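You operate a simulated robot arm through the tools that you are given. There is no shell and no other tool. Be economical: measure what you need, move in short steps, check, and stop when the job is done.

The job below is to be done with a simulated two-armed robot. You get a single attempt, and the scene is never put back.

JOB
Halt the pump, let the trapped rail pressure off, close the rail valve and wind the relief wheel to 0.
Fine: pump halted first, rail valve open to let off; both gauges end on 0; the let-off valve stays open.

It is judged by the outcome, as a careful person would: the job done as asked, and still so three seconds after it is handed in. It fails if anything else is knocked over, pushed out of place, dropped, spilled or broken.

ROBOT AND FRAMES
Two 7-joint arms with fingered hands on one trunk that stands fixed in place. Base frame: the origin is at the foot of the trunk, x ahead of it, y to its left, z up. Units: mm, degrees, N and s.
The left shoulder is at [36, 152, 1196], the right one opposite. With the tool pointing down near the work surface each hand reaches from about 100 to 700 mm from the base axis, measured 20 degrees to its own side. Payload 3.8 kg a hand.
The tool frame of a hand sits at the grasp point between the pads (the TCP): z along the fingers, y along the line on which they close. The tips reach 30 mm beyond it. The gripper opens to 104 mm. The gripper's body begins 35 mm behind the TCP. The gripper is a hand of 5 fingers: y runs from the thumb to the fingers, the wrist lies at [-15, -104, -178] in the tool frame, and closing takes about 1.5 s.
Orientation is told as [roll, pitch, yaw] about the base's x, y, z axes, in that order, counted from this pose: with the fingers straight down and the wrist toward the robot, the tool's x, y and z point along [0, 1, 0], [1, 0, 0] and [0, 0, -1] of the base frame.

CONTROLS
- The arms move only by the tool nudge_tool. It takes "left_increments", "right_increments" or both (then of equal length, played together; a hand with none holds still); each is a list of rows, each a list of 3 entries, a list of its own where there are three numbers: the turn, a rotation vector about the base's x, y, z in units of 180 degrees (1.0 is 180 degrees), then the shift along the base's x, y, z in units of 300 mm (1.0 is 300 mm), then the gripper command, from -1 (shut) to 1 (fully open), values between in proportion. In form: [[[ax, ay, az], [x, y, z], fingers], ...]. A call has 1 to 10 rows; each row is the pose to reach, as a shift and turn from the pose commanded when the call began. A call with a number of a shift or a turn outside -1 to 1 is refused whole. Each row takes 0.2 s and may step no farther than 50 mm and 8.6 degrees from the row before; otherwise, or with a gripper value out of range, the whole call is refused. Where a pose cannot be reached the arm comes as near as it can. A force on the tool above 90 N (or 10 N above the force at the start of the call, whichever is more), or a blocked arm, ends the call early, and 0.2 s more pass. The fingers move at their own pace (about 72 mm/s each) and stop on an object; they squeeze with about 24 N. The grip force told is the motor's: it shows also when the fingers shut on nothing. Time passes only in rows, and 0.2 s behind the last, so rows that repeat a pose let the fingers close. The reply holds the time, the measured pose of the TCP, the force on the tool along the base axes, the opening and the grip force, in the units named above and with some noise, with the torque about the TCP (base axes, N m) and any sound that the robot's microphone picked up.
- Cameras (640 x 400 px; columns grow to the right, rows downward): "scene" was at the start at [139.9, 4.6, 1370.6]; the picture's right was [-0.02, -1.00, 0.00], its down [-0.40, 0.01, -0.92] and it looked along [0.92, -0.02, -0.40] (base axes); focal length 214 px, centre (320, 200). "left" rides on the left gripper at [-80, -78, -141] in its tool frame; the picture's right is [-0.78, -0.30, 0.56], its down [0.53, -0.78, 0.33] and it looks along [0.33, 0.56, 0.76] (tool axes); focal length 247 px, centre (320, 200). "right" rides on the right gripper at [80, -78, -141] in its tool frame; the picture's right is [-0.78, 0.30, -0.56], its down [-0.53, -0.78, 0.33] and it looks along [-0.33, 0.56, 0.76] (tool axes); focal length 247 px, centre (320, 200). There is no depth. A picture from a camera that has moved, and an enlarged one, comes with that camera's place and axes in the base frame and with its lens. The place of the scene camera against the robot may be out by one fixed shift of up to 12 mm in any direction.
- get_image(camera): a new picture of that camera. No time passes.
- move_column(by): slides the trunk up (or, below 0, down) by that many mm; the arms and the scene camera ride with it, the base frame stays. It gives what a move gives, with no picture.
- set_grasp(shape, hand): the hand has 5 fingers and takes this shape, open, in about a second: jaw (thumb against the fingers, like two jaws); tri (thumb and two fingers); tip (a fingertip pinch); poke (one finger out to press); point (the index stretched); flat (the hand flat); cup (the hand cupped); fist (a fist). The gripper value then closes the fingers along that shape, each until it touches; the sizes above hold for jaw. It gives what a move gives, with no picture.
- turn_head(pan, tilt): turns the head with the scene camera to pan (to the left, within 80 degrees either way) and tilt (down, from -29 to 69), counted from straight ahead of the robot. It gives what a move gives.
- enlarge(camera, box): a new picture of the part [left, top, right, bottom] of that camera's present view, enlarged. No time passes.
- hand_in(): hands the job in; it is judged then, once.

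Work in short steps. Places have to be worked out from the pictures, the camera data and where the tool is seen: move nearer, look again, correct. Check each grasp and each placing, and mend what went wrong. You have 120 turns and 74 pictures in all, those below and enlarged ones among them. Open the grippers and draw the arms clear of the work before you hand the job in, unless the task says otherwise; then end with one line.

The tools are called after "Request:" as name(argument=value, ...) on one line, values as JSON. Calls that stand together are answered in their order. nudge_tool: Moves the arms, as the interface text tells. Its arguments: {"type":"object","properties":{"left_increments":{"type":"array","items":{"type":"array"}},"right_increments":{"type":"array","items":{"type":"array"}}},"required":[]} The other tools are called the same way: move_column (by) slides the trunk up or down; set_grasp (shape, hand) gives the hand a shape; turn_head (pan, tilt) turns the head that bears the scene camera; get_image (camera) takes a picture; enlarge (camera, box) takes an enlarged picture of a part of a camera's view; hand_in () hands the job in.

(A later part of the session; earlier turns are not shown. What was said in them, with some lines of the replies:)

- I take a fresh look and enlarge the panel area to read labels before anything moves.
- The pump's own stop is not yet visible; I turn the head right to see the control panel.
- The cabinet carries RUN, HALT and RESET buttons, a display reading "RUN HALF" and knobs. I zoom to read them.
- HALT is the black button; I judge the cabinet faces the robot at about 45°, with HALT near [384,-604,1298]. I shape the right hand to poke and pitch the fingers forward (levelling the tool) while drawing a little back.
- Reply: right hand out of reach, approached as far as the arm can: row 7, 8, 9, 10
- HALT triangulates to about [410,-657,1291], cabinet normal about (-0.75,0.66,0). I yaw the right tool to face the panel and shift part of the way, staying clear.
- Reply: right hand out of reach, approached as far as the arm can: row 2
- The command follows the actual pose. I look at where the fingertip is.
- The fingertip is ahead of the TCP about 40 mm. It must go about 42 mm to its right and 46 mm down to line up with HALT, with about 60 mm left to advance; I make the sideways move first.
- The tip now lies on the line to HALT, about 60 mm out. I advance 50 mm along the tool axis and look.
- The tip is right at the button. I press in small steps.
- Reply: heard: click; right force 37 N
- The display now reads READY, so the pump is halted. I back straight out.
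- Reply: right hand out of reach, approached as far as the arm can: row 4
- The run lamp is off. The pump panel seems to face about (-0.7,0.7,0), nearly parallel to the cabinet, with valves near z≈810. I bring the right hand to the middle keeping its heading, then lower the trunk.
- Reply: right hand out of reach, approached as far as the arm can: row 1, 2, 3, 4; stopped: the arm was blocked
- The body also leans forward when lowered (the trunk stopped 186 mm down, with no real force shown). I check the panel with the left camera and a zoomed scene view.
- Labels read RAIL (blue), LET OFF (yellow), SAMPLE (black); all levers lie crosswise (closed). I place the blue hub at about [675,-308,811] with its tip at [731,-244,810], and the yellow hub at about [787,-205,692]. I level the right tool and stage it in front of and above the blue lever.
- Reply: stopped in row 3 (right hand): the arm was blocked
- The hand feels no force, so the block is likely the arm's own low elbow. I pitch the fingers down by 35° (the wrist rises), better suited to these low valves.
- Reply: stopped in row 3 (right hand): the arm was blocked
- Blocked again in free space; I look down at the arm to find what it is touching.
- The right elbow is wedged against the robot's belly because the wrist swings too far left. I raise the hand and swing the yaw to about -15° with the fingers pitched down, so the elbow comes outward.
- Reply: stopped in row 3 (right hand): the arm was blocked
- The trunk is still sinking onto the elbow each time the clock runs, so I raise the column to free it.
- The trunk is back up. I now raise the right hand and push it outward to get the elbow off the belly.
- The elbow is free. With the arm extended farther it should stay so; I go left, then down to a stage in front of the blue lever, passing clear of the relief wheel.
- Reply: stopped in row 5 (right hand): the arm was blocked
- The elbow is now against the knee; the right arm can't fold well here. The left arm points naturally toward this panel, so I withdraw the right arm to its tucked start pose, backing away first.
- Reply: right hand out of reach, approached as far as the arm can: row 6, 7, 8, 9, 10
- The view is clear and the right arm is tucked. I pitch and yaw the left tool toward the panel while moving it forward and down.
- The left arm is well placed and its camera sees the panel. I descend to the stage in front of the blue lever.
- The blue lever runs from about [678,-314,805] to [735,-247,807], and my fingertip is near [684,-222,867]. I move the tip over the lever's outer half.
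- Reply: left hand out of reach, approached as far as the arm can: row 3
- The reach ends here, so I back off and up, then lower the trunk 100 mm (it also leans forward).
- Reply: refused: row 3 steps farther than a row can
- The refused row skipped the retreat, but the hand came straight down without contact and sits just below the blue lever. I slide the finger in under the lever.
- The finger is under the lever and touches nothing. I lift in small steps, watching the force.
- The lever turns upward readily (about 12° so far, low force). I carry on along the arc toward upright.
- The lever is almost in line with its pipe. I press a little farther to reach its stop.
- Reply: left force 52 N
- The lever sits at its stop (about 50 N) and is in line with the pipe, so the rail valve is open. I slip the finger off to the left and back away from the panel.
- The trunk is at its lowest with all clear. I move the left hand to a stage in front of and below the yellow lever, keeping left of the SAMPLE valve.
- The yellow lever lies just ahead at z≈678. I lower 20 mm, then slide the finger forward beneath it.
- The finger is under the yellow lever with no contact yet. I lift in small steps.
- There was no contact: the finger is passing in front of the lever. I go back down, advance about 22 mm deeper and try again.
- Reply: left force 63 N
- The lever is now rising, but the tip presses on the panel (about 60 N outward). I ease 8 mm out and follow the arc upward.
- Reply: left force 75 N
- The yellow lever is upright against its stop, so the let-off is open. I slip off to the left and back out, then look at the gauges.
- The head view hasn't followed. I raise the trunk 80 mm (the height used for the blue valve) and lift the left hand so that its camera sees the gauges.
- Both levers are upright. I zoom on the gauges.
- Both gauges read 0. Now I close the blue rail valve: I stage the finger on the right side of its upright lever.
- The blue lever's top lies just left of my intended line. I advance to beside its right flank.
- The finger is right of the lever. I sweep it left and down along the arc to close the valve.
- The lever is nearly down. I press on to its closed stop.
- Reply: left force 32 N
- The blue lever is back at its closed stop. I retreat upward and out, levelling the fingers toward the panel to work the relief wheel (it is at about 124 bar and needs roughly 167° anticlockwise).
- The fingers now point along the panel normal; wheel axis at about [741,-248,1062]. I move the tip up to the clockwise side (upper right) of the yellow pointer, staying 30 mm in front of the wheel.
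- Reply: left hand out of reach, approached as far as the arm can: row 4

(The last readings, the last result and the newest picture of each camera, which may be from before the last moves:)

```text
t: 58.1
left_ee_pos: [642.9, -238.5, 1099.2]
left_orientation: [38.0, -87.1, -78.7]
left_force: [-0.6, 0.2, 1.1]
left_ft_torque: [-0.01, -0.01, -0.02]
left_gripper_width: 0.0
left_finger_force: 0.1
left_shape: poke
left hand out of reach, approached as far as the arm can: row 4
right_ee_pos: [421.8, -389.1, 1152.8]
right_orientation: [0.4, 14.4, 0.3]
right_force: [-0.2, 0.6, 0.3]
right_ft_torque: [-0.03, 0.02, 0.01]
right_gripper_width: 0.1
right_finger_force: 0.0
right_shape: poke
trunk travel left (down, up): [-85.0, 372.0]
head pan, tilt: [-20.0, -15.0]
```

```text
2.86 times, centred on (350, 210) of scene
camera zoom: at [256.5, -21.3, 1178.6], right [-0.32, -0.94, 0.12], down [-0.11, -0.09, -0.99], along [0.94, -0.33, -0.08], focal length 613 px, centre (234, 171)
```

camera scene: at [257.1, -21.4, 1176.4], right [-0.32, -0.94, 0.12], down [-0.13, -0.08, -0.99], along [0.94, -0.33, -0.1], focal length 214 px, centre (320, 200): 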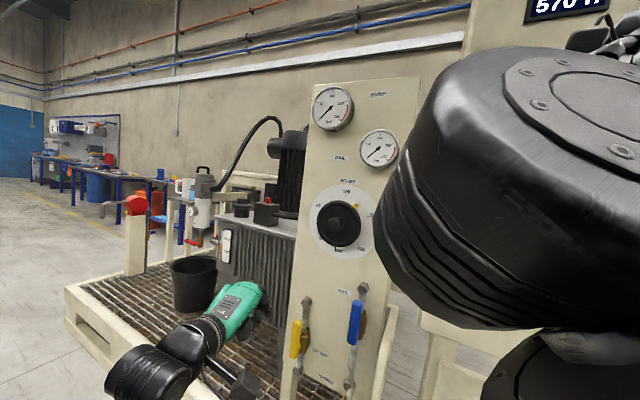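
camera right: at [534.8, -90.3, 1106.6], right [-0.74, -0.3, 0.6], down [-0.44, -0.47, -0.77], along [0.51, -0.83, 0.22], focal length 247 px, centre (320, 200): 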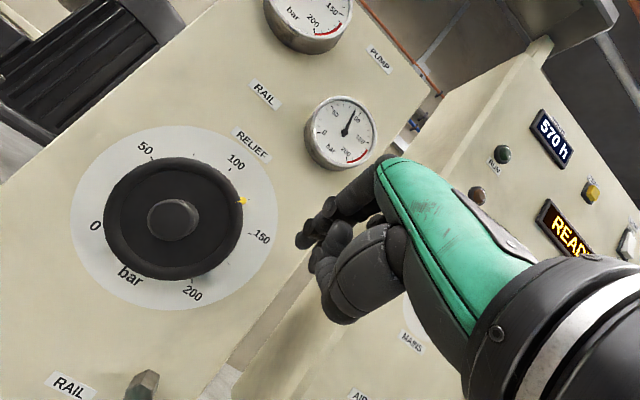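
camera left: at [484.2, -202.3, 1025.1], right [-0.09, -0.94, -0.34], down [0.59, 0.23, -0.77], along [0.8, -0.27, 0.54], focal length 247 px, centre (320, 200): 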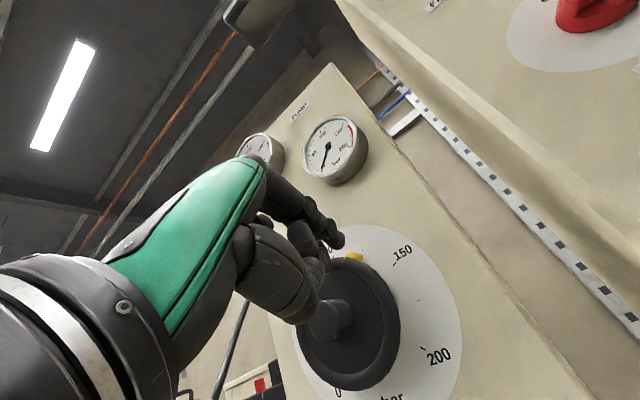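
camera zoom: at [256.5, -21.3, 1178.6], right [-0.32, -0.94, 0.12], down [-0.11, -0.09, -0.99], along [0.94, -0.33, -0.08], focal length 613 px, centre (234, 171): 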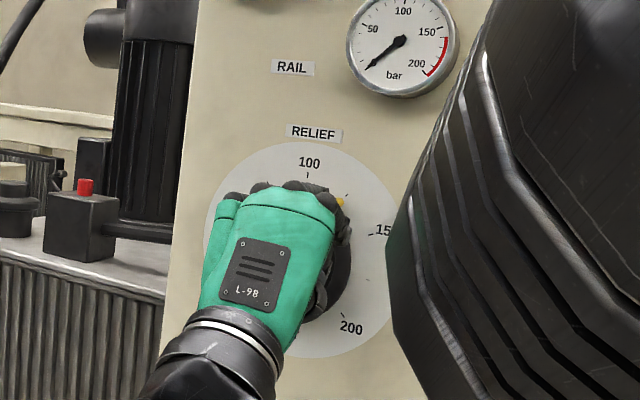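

The level hand posture hits a joint limit up here, so I pitch the fingers down about 28°, which also lifts the wrist, keeping the tip near the same spot (a touch farther right).

Request:
nudge_tool(left_increments=[[[0.025, 0.03, 0], [-0.01, -0.005, 0.015], 1], [[0.05, 0.06, 0], [-0.01, -0.01, 0.03], 1], [[0.075, 0.09, 0], [-0.015, -0.015, 0.04], 1], [[0.0996, 0.12, 0], [-0.02, -0.02, 0.05], 1]])

Request:
nudge_tool(left_increments=[[[0, 0, 0], [0.04, -0.034, 0], 1], [[0, 0, 0], [0.08, -0.069, 0], 1]])

Request:
get_image(camera="left")

```text
t: 59.1
left_ee_pos: [636.1, -244.9, 1113.1]
left_orientation: [2.4, -59.7, -43.7]
left_force: [1.0, 0.3, 0.4]
left_ft_torque: [0.0, 0.02, -0.02]
left_gripper_width: 0.0
left_finger_force: 0.0
left_shape: poke
right_ee_pos: [422.2, -390.3, 1153.0]
right_orientation: [0.2, 14.4, 0.3]
right_force: [0.9, -0.8, 0.1]
right_ft_torque: [0.0, -0.02, -0.01]
right_gripper_width: 0.0
right_finger_force: 0.0
right_shape: poke
trunk travel left (down, up): [-85.0, 372.0]
head pan, tilt: [-20.0, -15.0]
```

```text
t: 59.8
left_ee_pos: [662.3, -264.7, 1112.9]
left_orientation: [2.5, -59.7, -43.6]
left_force: [0.3, 0.7, 0.7]
left_ft_torque: [0.01, -0.03, -0.03]
left_gripper_width: 0.1
left_finger_force: 0.0
left_shape: poke
right_ee_pos: [422.6, -390.2, 1152.4]
right_orientation: [0.4, 14.4, 0.3]
right_force: [1.5, -0.2, -0.5]
right_ft_torque: [0.0, 0.0, 0.04]
right_gripper_width: 0.0
right_finger_force: 0.1
right_shape: poke
trunk travel left (down, up): [-85.0, 372.0]
head pan, tilt: [-20.0, -15.0]
```

```text
11 pictures are left
camera left: at [489.1, -217.9, 1116.3], right [-0.26, -0.79, -0.55], down [0.29, 0.48, -0.83], along [0.92, -0.37, 0.1], focal length 247 px, centre (320, 200)
```

left: 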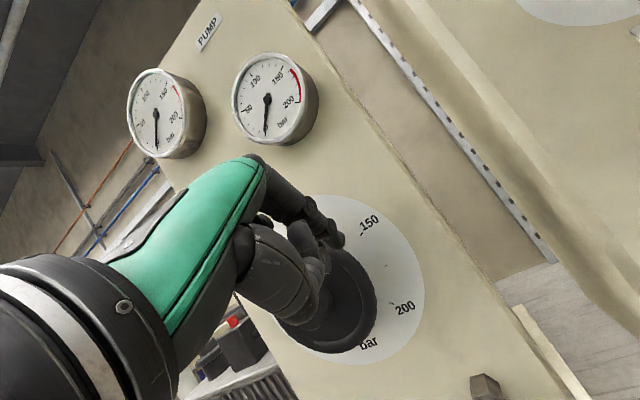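

The tip is at the upper right just off the wheel. I advance about 30 mm beside the rim toward the dial in small steps.

Request:
nudge_tool(left_increments=[[[0, 0, 0], [0.036, -0.009, -0.013], 1], [[0, 0, 0], [0.062, -0.03, -0.013], 1], [[0, 0, 0], [0.087, -0.052, -0.013], 1]])

Request:
get_image(camera="left")

```text
t: 60.5
left_ee_pos: [688.0, -281.0, 1110.4]
left_orientation: [2.3, -59.8, -43.5]
left_force: [-1.2, -1.0, 0.9]
left_ft_torque: [-0.02, -0.02, 0.0]
left_gripper_width: 0.1
left_finger_force: 0.1
left_shape: poke
right_ee_pos: [421.4, -389.7, 1153.1]
right_orientation: [0.3, 14.4, 0.3]
right_force: [0.8, -0.4, 0.4]
right_ft_torque: [-0.01, -0.02, -0.01]
right_gripper_width: 0.0
right_finger_force: 0.0
right_shape: poke
trunk travel left (down, up): [-85.0, 372.0]
head pan, tilt: [-20.0, -15.0]
```

```text
10 pictures are left
camera left: at [514.7, -233.1, 1112.6], right [-0.26, -0.79, -0.55], down [0.29, 0.48, -0.83], along [0.92, -0.37, 0.1], focal length 247 px, centre (320, 200)
```

left: 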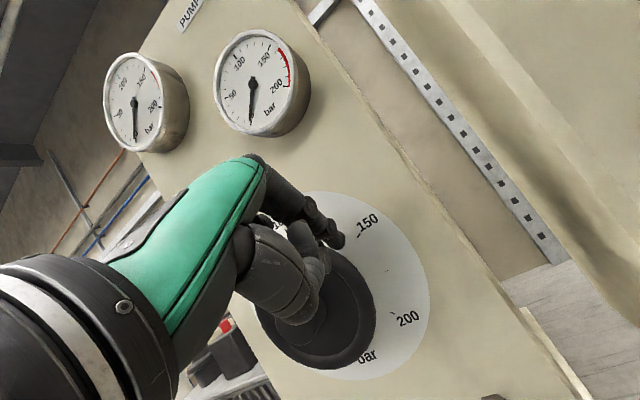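

The tip is just outside the rim between the pointer and the 150 mark. I advance slowly to touch the dial.

Request:
nudge_tool(left_increments=[[[0, 0, 0], [0.013, -0.011, 0], 1], [[0, 0, 0], [0.025, -0.022, 0], 1], [[0, 0, 0], [0.035, -0.03, 0], 1]])

```text
t: 61.4
left_ee_pos: [696.8, -290.6, 1112.2]
left_orientation: [2.4, -59.8, -43.8]
left_force: [-3.8, 1.1, 1.7]
left_ft_torque: [0.0, 0.01, 0.03]
left_gripper_width: 0.0
left_finger_force: 0.0
left_shape: poke
right_ee_pos: [420.7, -387.1, 1153.0]
right_orientation: [0.3, 14.3, 0.2]
right_force: [-0.4, -0.2, 0.9]
right_ft_torque: [0.01, 0.0, 0.03]
right_gripper_width: 0.0
right_finger_force: 0.1
right_shape: poke
trunk travel left (down, up): [-85.0, 372.0]
head pan, tilt: [-20.0, -15.0]
```

A light touch on the dial (about 4 N). I ease off 3 mm and sweep the finger anticlockwise over the top, pushing the pointer.

Request:
nudge_tool(left_increments=[[[0, 0, 0], [0.006, 0.022, 0.017], 1], [[0, 0, 0], [0.02, 0.039, 0.033], 1], [[0, 0, 0], [0.034, 0.055, 0.05], 1], [[0, 0, 0], [0.048, 0.072, 0.067], 1], [[0, 0, 0], [0.065, 0.091, 0.079], 1], [[0, 0, 0], [0.081, 0.111, 0.09], 1], [[0, 0, 0], [0.099, 0.132, 0.094], 1], [[0, 0, 0], [0.117, 0.153, 0.097], 1]])

Request:
get_image(camera="left")

```text
t: 63.1
left_ee_pos: [732.5, -243.8, 1139.0]
left_orientation: [2.2, -59.8, -43.6]
left_force: [0.3, 0.1, 0.1]
left_ft_torque: [0.02, 0.0, -0.01]
left_gripper_width: 0.0
left_finger_force: 0.1
left_shape: poke
right_ee_pos: [421.9, -389.5, 1153.1]
right_orientation: [0.3, 14.3, 0.4]
right_force: [-0.1, -0.1, 0.2]
right_ft_torque: [0.0, 0.01, -0.03]
right_gripper_width: 0.1
right_finger_force: 0.0
right_shape: poke
trunk travel left (down, up): [-85.0, 372.0]
head pan, tilt: [-20.0, -15.0]
```

```text
9 pictures are left
camera left: at [560.4, -196.1, 1141.4], right [-0.26, -0.79, -0.55], down [0.29, 0.48, -0.83], along [0.92, -0.37, 0.1], focal length 247 px, centre (320, 200)
```

left: 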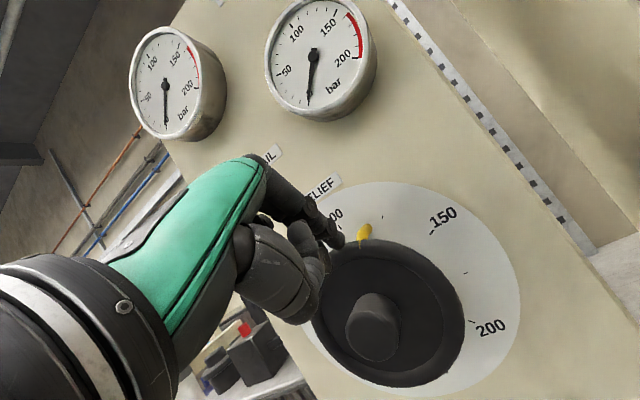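

The finger slid over the pointer (the finger slopes up, so it rode too high). Pointer now is near 119 bar, its tip 56–70 mm from the axis. I lift out, return to its clockwise side, and sweep again about 9 mm lower.

Request:
nudge_tool(left_increments=[[[0, 0, 0], [-0.05, 0.043, 0], 1], [[0, 0, 0], [-0.101, 0.087, 0], 1], [[0, 0, 0], [-0.155, 0.023, -0.047], 1], [[0, 0, 0], [-0.208, -0.037, -0.092], 1], [[0, 0, 0], [-0.157, -0.081, -0.092], 1], [[0, 0, 0], [-0.109, -0.122, -0.092], 1], [[0, 0, 0], [-0.085, -0.094, -0.06], 1], [[0, 0, 0], [-0.053, -0.056, -0.033], 1], [[0, 0, 0], [-0.017, -0.015, -0.021], 1], [[0, 0, 0], [0.02, 0.028, -0.023], 1]])

Request:
get_image(camera="left")

```text
t: 65.3
left_ee_pos: [739.4, -234.6, 1132.5]
left_orientation: [2.3, -59.8, -43.6]
left_force: [-0.1, 0.2, 0.2]
left_ft_torque: [-0.01, 0.01, 0.0]
left_gripper_width: 0.0
left_finger_force: 0.0
left_shape: poke
right_ee_pos: [421.9, -388.2, 1152.5]
right_orientation: [0.3, 14.2, 0.3]
right_force: [-0.1, 0.7, 0.0]
right_ft_torque: [0.02, 0.02, -0.03]
right_gripper_width: 0.0
right_finger_force: 0.1
right_shape: poke
trunk travel left (down, up): [-85.0, 372.0]
head pan, tilt: [-20.0, -15.0]
```

```text
8 pictures are left
camera left: at [566.9, -187.3, 1134.2], right [-0.26, -0.79, -0.55], down [0.29, 0.48, -0.83], along [0.92, -0.37, 0.1], focal length 247 px, centre (320, 200)
```

left: 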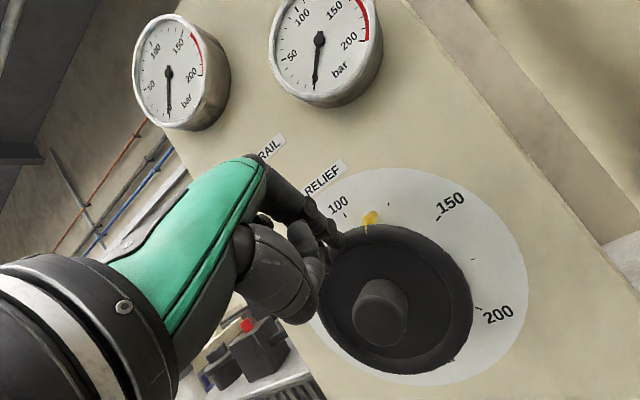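

The pointer gives no grip (zero force), so I'll turn the wheel by friction instead: press the fingertip onto the disc inside the rim and sweep it round. I lift out and press in at the right side, about 43 mm from the axis.

Request:
nudge_tool(left_increments=[[[0, 0, 0], [-0.058, 0.05, 0], 1], [[0, 0, 0], [-0.117, 0.1, 0], 1], [[0, 0, 0], [-0.175, 0.03, -0.07], 1], [[0, 0, 0], [-0.233, -0.037, -0.148], 1], [[0, 0, 0], [-0.195, -0.069, -0.148], 1], [[0, 0, 0], [-0.182, -0.08, -0.148], 1], [[0, 0, 0], [-0.17, -0.091, -0.148], 1], [[0, 0, 0], [-0.157, -0.102, -0.148], 1], [[0, 0, 0], [-0.144, -0.113, -0.148], 1]])

```text
t: 67.3
left_ee_pos: [694.9, -269.3, 1088.2]
left_orientation: [2.3, -59.8, -43.5]
left_force: [-0.9, 0.3, 0.2]
left_ft_torque: [0.03, -0.04, 0.0]
left_gripper_width: 0.0
left_finger_force: 0.1
left_shape: poke
right_ee_pos: [422.1, -389.8, 1152.2]
right_orientation: [0.3, 14.2, 0.2]
right_force: [-0.1, -0.3, 0.3]
right_ft_torque: [0.04, -0.01, 0.0]
right_gripper_width: 0.0
right_finger_force: 0.0
right_shape: poke
trunk travel left (down, up): [-85.0, 372.0]
head pan, tilt: [-20.0, -15.0]
```

No contact yet; I keep advancing in small steps.

Request:
nudge_tool(left_increments=[[[0, 0, 0], [0.0127, -0.0108, 0], 1], [[0, 0, 0], [0.0253, -0.0217, 0], 1], [[0, 0, 0], [0.038, -0.0325, 0], 1]])

Request:
get_image(camera="left")

```text
t: 68.2
left_ee_pos: [703.5, -278.4, 1091.4]
left_orientation: [2.4, -60.0, -43.7]
left_force: [-15.1, 6.3, 2.1]
left_ft_torque: [-0.04, 0.1, -0.08]
left_gripper_width: 0.1
left_finger_force: 0.1
left_shape: poke
right_ee_pos: [417.7, -388.7, 1155.0]
right_orientation: [0.2, 14.3, 0.2]
right_force: [-0.1, -0.2, -0.4]
right_ft_torque: [0.0, 0.02, -0.01]
right_gripper_width: 0.1
right_finger_force: 0.1
right_shape: poke
trunk travel left (down, up): [-85.0, 372.0]
head pan, tilt: [-20.0, -15.0]
```

```text
7 pictures are left
camera left: at [530.6, -230.3, 1093.1], right [-0.26, -0.79, -0.55], down [0.29, 0.48, -0.83], along [0.92, -0.38, 0.11], focal length 247 px, centre (320, 200)
```

left: 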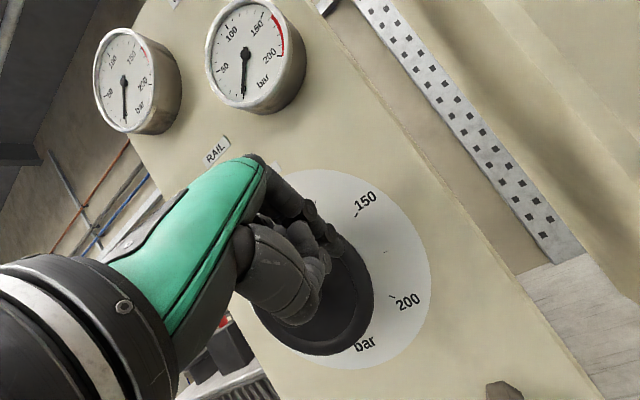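

The tip presses the disc inside the rim (about 16 N). I sweep it anticlockwise over the top with slightly more pressure.

Request:
nudge_tool(left_increments=[[[0, 0, 0], [0.0287, 0.0131, 0.0577], 1], [[0, 0, 0], [0.054, 0.043, 0.09], 1], [[0, 0, 0], [0.085, 0.079, 0.108], 1], [[0, 0, 0], [0.118, 0.118, 0.108], 1], [[0, 0, 0], [0.149, 0.154, 0.09], 1], [[0, 0, 0], [0.175, 0.184, 0.058], 1]])

Request:
get_image(camera="left")

```text
t: 69.5
left_ee_pos: [759.0, -223.8, 1104.8]
left_orientation: [2.4, -59.7, -43.5]
left_force: [-4.0, 1.4, -1.7]
left_ft_torque: [0.02, 0.04, 0.01]
left_gripper_width: 0.0
left_finger_force: 0.0
left_shape: poke
right_ee_pos: [420.3, -388.5, 1153.1]
right_orientation: [0.4, 14.3, 0.3]
right_force: [0.0, -0.3, 1.0]
right_ft_torque: [0.02, -0.02, 0.0]
right_gripper_width: 0.0
right_finger_force: 0.0
right_shape: poke
trunk travel left (down, up): [-85.0, 372.0]
head pan, tilt: [-20.0, -15.0]
```

```text
6 pictures are left
camera left: at [587.2, -175.9, 1107.4], right [-0.26, -0.79, -0.55], down [0.29, 0.48, -0.83], along [0.92, -0.37, 0.1], focal length 247 px, centre (320, 200)
```

left: 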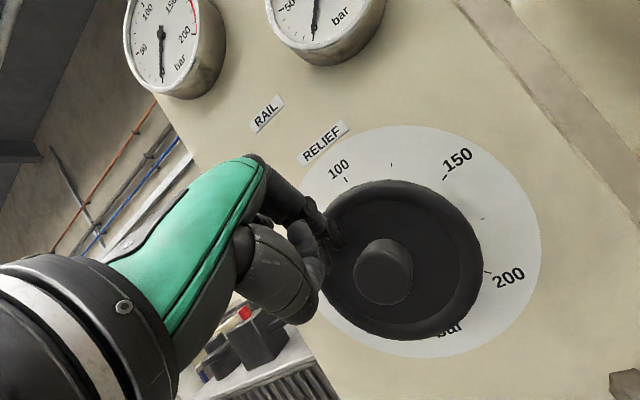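

It works: the pointer has left the 100–150 zone and is behind my finger. I continue the sweep down the left side, pressing slightly deeper.

Request:
nudge_tool(left_increments=[[[0, 0, 0], [0.013, -0.011, 0], 1], [[0, 0, 0], [0.022, 0.0, -0.021], 1], [[0, 0, 0], [0.029, 0.008, -0.044], 1], [[0, 0, 0], [0.033, 0.013, -0.069], 1], [[0, 0, 0], [0.035, 0.015, -0.094], 1], [[0, 0, 0], [0.033, 0.013, -0.12], 1]])

Request:
get_image(camera="left")

```text
t: 71.0
left_ee_pos: [768.2, -221.6, 1068.8]
left_orientation: [2.3, -59.8, -43.8]
left_force: [-5.3, 4.4, 0.0]
left_ft_torque: [0.02, -0.04, 0.08]
left_gripper_width: 0.0
left_finger_force: 0.0
left_shape: poke
right_ee_pos: [420.3, -388.9, 1152.1]
right_orientation: [0.3, 14.3, 0.2]
right_force: [0.2, -0.1, 0.4]
right_ft_torque: [-0.01, 0.01, 0.0]
right_gripper_width: 0.1
right_finger_force: 0.1
right_shape: poke
trunk travel left (down, up): [-85.0, 372.0]
head pan, tilt: [-20.0, -15.0]
```

```text
5 pictures are left
camera left: at [595.4, -173.0, 1071.4], right [-0.26, -0.79, -0.55], down [0.29, 0.48, -0.83], along [0.92, -0.38, 0.1], focal length 247 px, centre (320, 200)
```

left: 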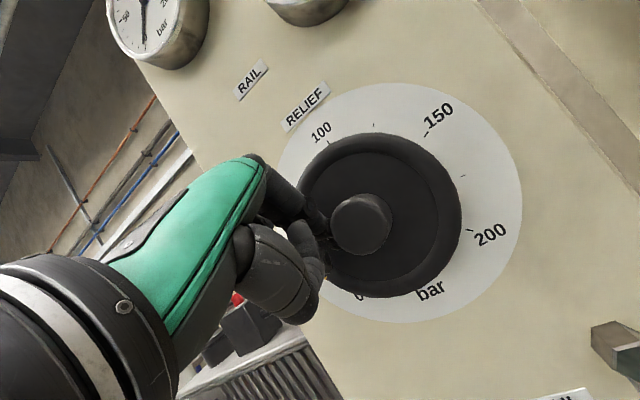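

The 0 mark is at the lower left and the pointer is still hidden behind the hand. I carry on a bit farther round, then withdraw to look.

Request:
nudge_tool(left_increments=[[[0, 0, 0], [0.0077, -0.0065, 0], 1], [[0, 0, 0], [0.004, -0.011, -0.018], 1], [[0, 0, 0], [0.0007, -0.015, -0.037], 1], [[0, 0, 0], [-0.006, -0.022, -0.053], 1], [[0, 0, 0], [-0.013, -0.031, -0.069], 1]])

Request:
nudge_tool(left_increments=[[[0, 0, 0], [-0.06, 0.05, 0], 1], [[0, 0, 0], [-0.13, 0.11, 0], 1], [[0, 0, 0], [-0.2, 0.17, 0.03], 1], [[0, 0, 0], [-0.2, 0.3, 0.03], 1], [[0, 0, 0], [-0.2, 0.42, 0.03], 1]])

Request:
enlarge(camera="scene", box=[280, 70, 420, 280])

```text
t: 72.2
left_ee_pos: [767.5, -225.1, 1049.2]
left_orientation: [2.1, -60.1, -43.2]
left_force: [4.5, 15.2, 8.7]
left_ft_torque: [-0.24, 0.25, 0.08]
left_gripper_width: 0.0
left_finger_force: 0.0
left_shape: poke
right_ee_pos: [421.1, -386.9, 1154.7]
right_orientation: [0.1, 14.3, 0.3]
right_force: [0.7, 0.7, -0.5]
right_ft_torque: [0.0, 0.0, 0.01]
right_gripper_width: 0.0
right_finger_force: 0.0
right_shape: poke
trunk travel left (down, up): [-85.0, 372.0]
head pan, tilt: [-20.0, -15.0]
```

```text
t: 73.3
left_ee_pos: [703.5, -102.5, 1057.9]
left_orientation: [2.4, -59.8, -43.8]
left_force: [-0.5, -0.1, 0.3]
left_ft_torque: [0.02, -0.02, 0.02]
left_gripper_width: 0.0
left_finger_force: 0.2
left_shape: poke
right_ee_pos: [421.7, -388.8, 1153.3]
right_orientation: [0.2, 14.3, 0.3]
right_force: [-0.5, 0.1, -0.3]
right_ft_torque: [-0.01, 0.04, -0.01]
right_gripper_width: 0.0
right_finger_force: 0.1
right_shape: poke
trunk travel left (down, up): [-85.0, 372.0]
head pan, tilt: [-20.0, -15.0]
```

```text
1.90 times, centred on (350, 175) of scene
camera zoom: at [255.7, -20.4, 1178.9], right [-0.32, -0.94, 0.12], down [-0.11, -0.09, -0.99], along [0.94, -0.33, -0.08], focal length 408 px, centre (263, 248)
```

zoom: 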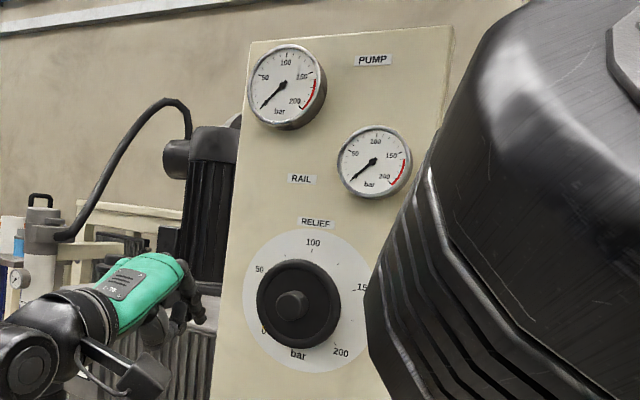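

The pointer is now hidden at the lower left, near 0. I check with the left camera from this side.

Request:
enlarge(camera="left", box=[340, 80, 640, 268])

```text
2.13 times, centred on (490, 174) of left
camera zoom: at [531.9, -55.4, 1060.3], right [-0.26, -0.79, -0.55], down [0.29, 0.48, -0.83], along [0.92, -0.38, 0.1], focal length 526 px, centre (-42, 255)
```

zoom: 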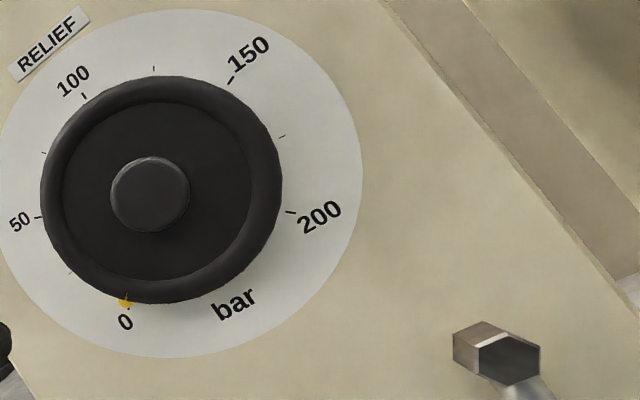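

The pointer sits at the 0 tick. One tighter look to be sure.

Request:
enlarge(camera="left", box=[360, 190, 460, 252])

```text
6.40 times, centred on (410, 221) of left
camera zoom: at [531.9, -55.4, 1060.3], right [-0.26, -0.79, -0.55], down [0.29, 0.48, -0.83], along [0.92, -0.38, 0.1], focal length 1581 px, centre (-256, 66)
```

zoom: 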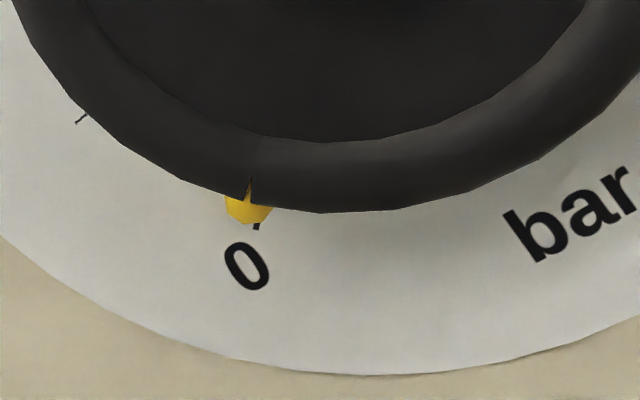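

The pointer is on 0 (the slight offset is parallax). I draw the left arm clear and open both hands.

Request:
nudge_tool(left_increments=[[[0, 0, 0], [-0.1, 0.08, 0.04], 1], [[0, 0, 0], [-0.2, 0.16, 0.08], 1], [[0, 0, 0], [-0.3, 0.24, 0.12], 1], [[0, 0, 0], [-0.4, 0.32, 0.16], 1], [[0, 0, 0], [-0.5, 0.38, 0.2], 1], [[0, 0, 0], [-0.6, 0.42, 0.24], 1]])

Request:
set_grasp(hand="left", shape="jaw")

Request:
set_grasp(hand="right", shape="jaw")

Request:
get_image(camera="scene")

```text
t: 74.8
left_ee_pos: [524.9, 23.6, 1130.0]
left_orientation: [2.3, -59.8, -43.6]
left_force: [0.3, -0.4, 0.1]
left_ft_torque: [0.03, 0.01, -0.01]
left_gripper_width: 0.1
left_finger_force: 0.0
left_shape: poke
right_ee_pos: [420.9, -389.3, 1153.0]
right_orientation: [0.3, 14.4, 0.4]
right_force: [0.1, 0.2, 0.2]
right_ft_torque: [0.02, 0.0, 0.0]
right_gripper_width: 0.0
right_finger_force: 0.2
right_shape: poke
trunk travel left (down, up): [-85.0, 372.0]
head pan, tilt: [-20.0, -15.0]
```

```text
t: 75.7
left_ee_pos: [526.1, 23.0, 1129.8]
left_orientation: [2.2, -59.8, -43.6]
left_force: [0.8, -0.4, 0.7]
left_ft_torque: [0.04, -0.03, -0.01]
left_gripper_width: 103.9
left_finger_force: 0.1
left_shape: jaw
right_ee_pos: [421.3, -389.1, 1152.6]
right_orientation: [0.2, 14.4, 0.3]
right_force: [-0.6, 0.5, 0.3]
right_ft_torque: [0.04, -0.01, 0.01]
right_gripper_width: 0.0
right_finger_force: 0.1
right_shape: poke
trunk travel left (down, up): [-85.0, 372.0]
head pan, tilt: [-20.0, -15.0]
```

```text
t: 76.5
left_ee_pos: [526.7, 22.6, 1130.4]
left_orientation: [2.3, -59.9, -43.6]
left_force: [0.2, -0.6, 0.6]
left_ft_torque: [0.0, -0.01, 0.01]
left_gripper_width: 104.0
left_finger_force: 0.0
left_shape: jaw
right_ee_pos: [421.6, -388.9, 1152.6]
right_orientation: [0.3, 14.3, 0.3]
right_force: [-0.2, -0.6, 0.6]
right_ft_torque: [-0.01, 0.03, -0.01]
right_gripper_width: 104.0
right_finger_force: 0.0
right_shape: jaw
trunk travel left (down, up): [-85.0, 372.0]
head pan, tilt: [-20.0, -15.0]
```

```text
1 pictures are left
camera scene: at [256.2, -21.2, 1178.7], right [-0.32, -0.94, 0.12], down [-0.11, -0.09, -0.99], along [0.94, -0.33, -0.08], focal length 214 px, centre (320, 200)
```

scene: 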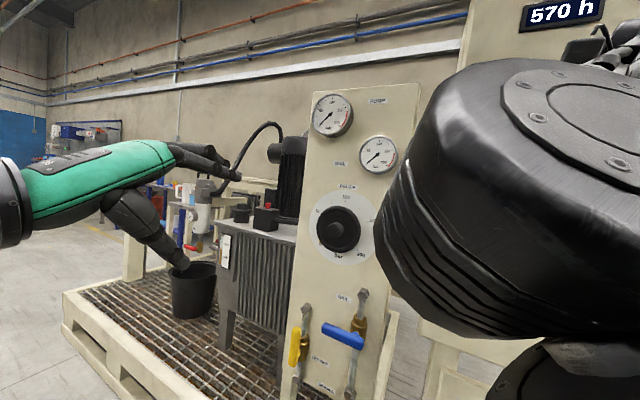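

Blue (RAIL) lies crosswise, so it is closed; yellow (LET OFF) is upright, so it is open. Both gauges read 0 and the relief wheel is at 0, so I hand the job in.

Request:
hand_in()

```text
The job is handed in.
```

The job is done and handed in: pump halted first, rail pressure let off through the open rail valve, rail valve closed again, let-off valve left open, relief wheel at 0, and both gauges on 0.
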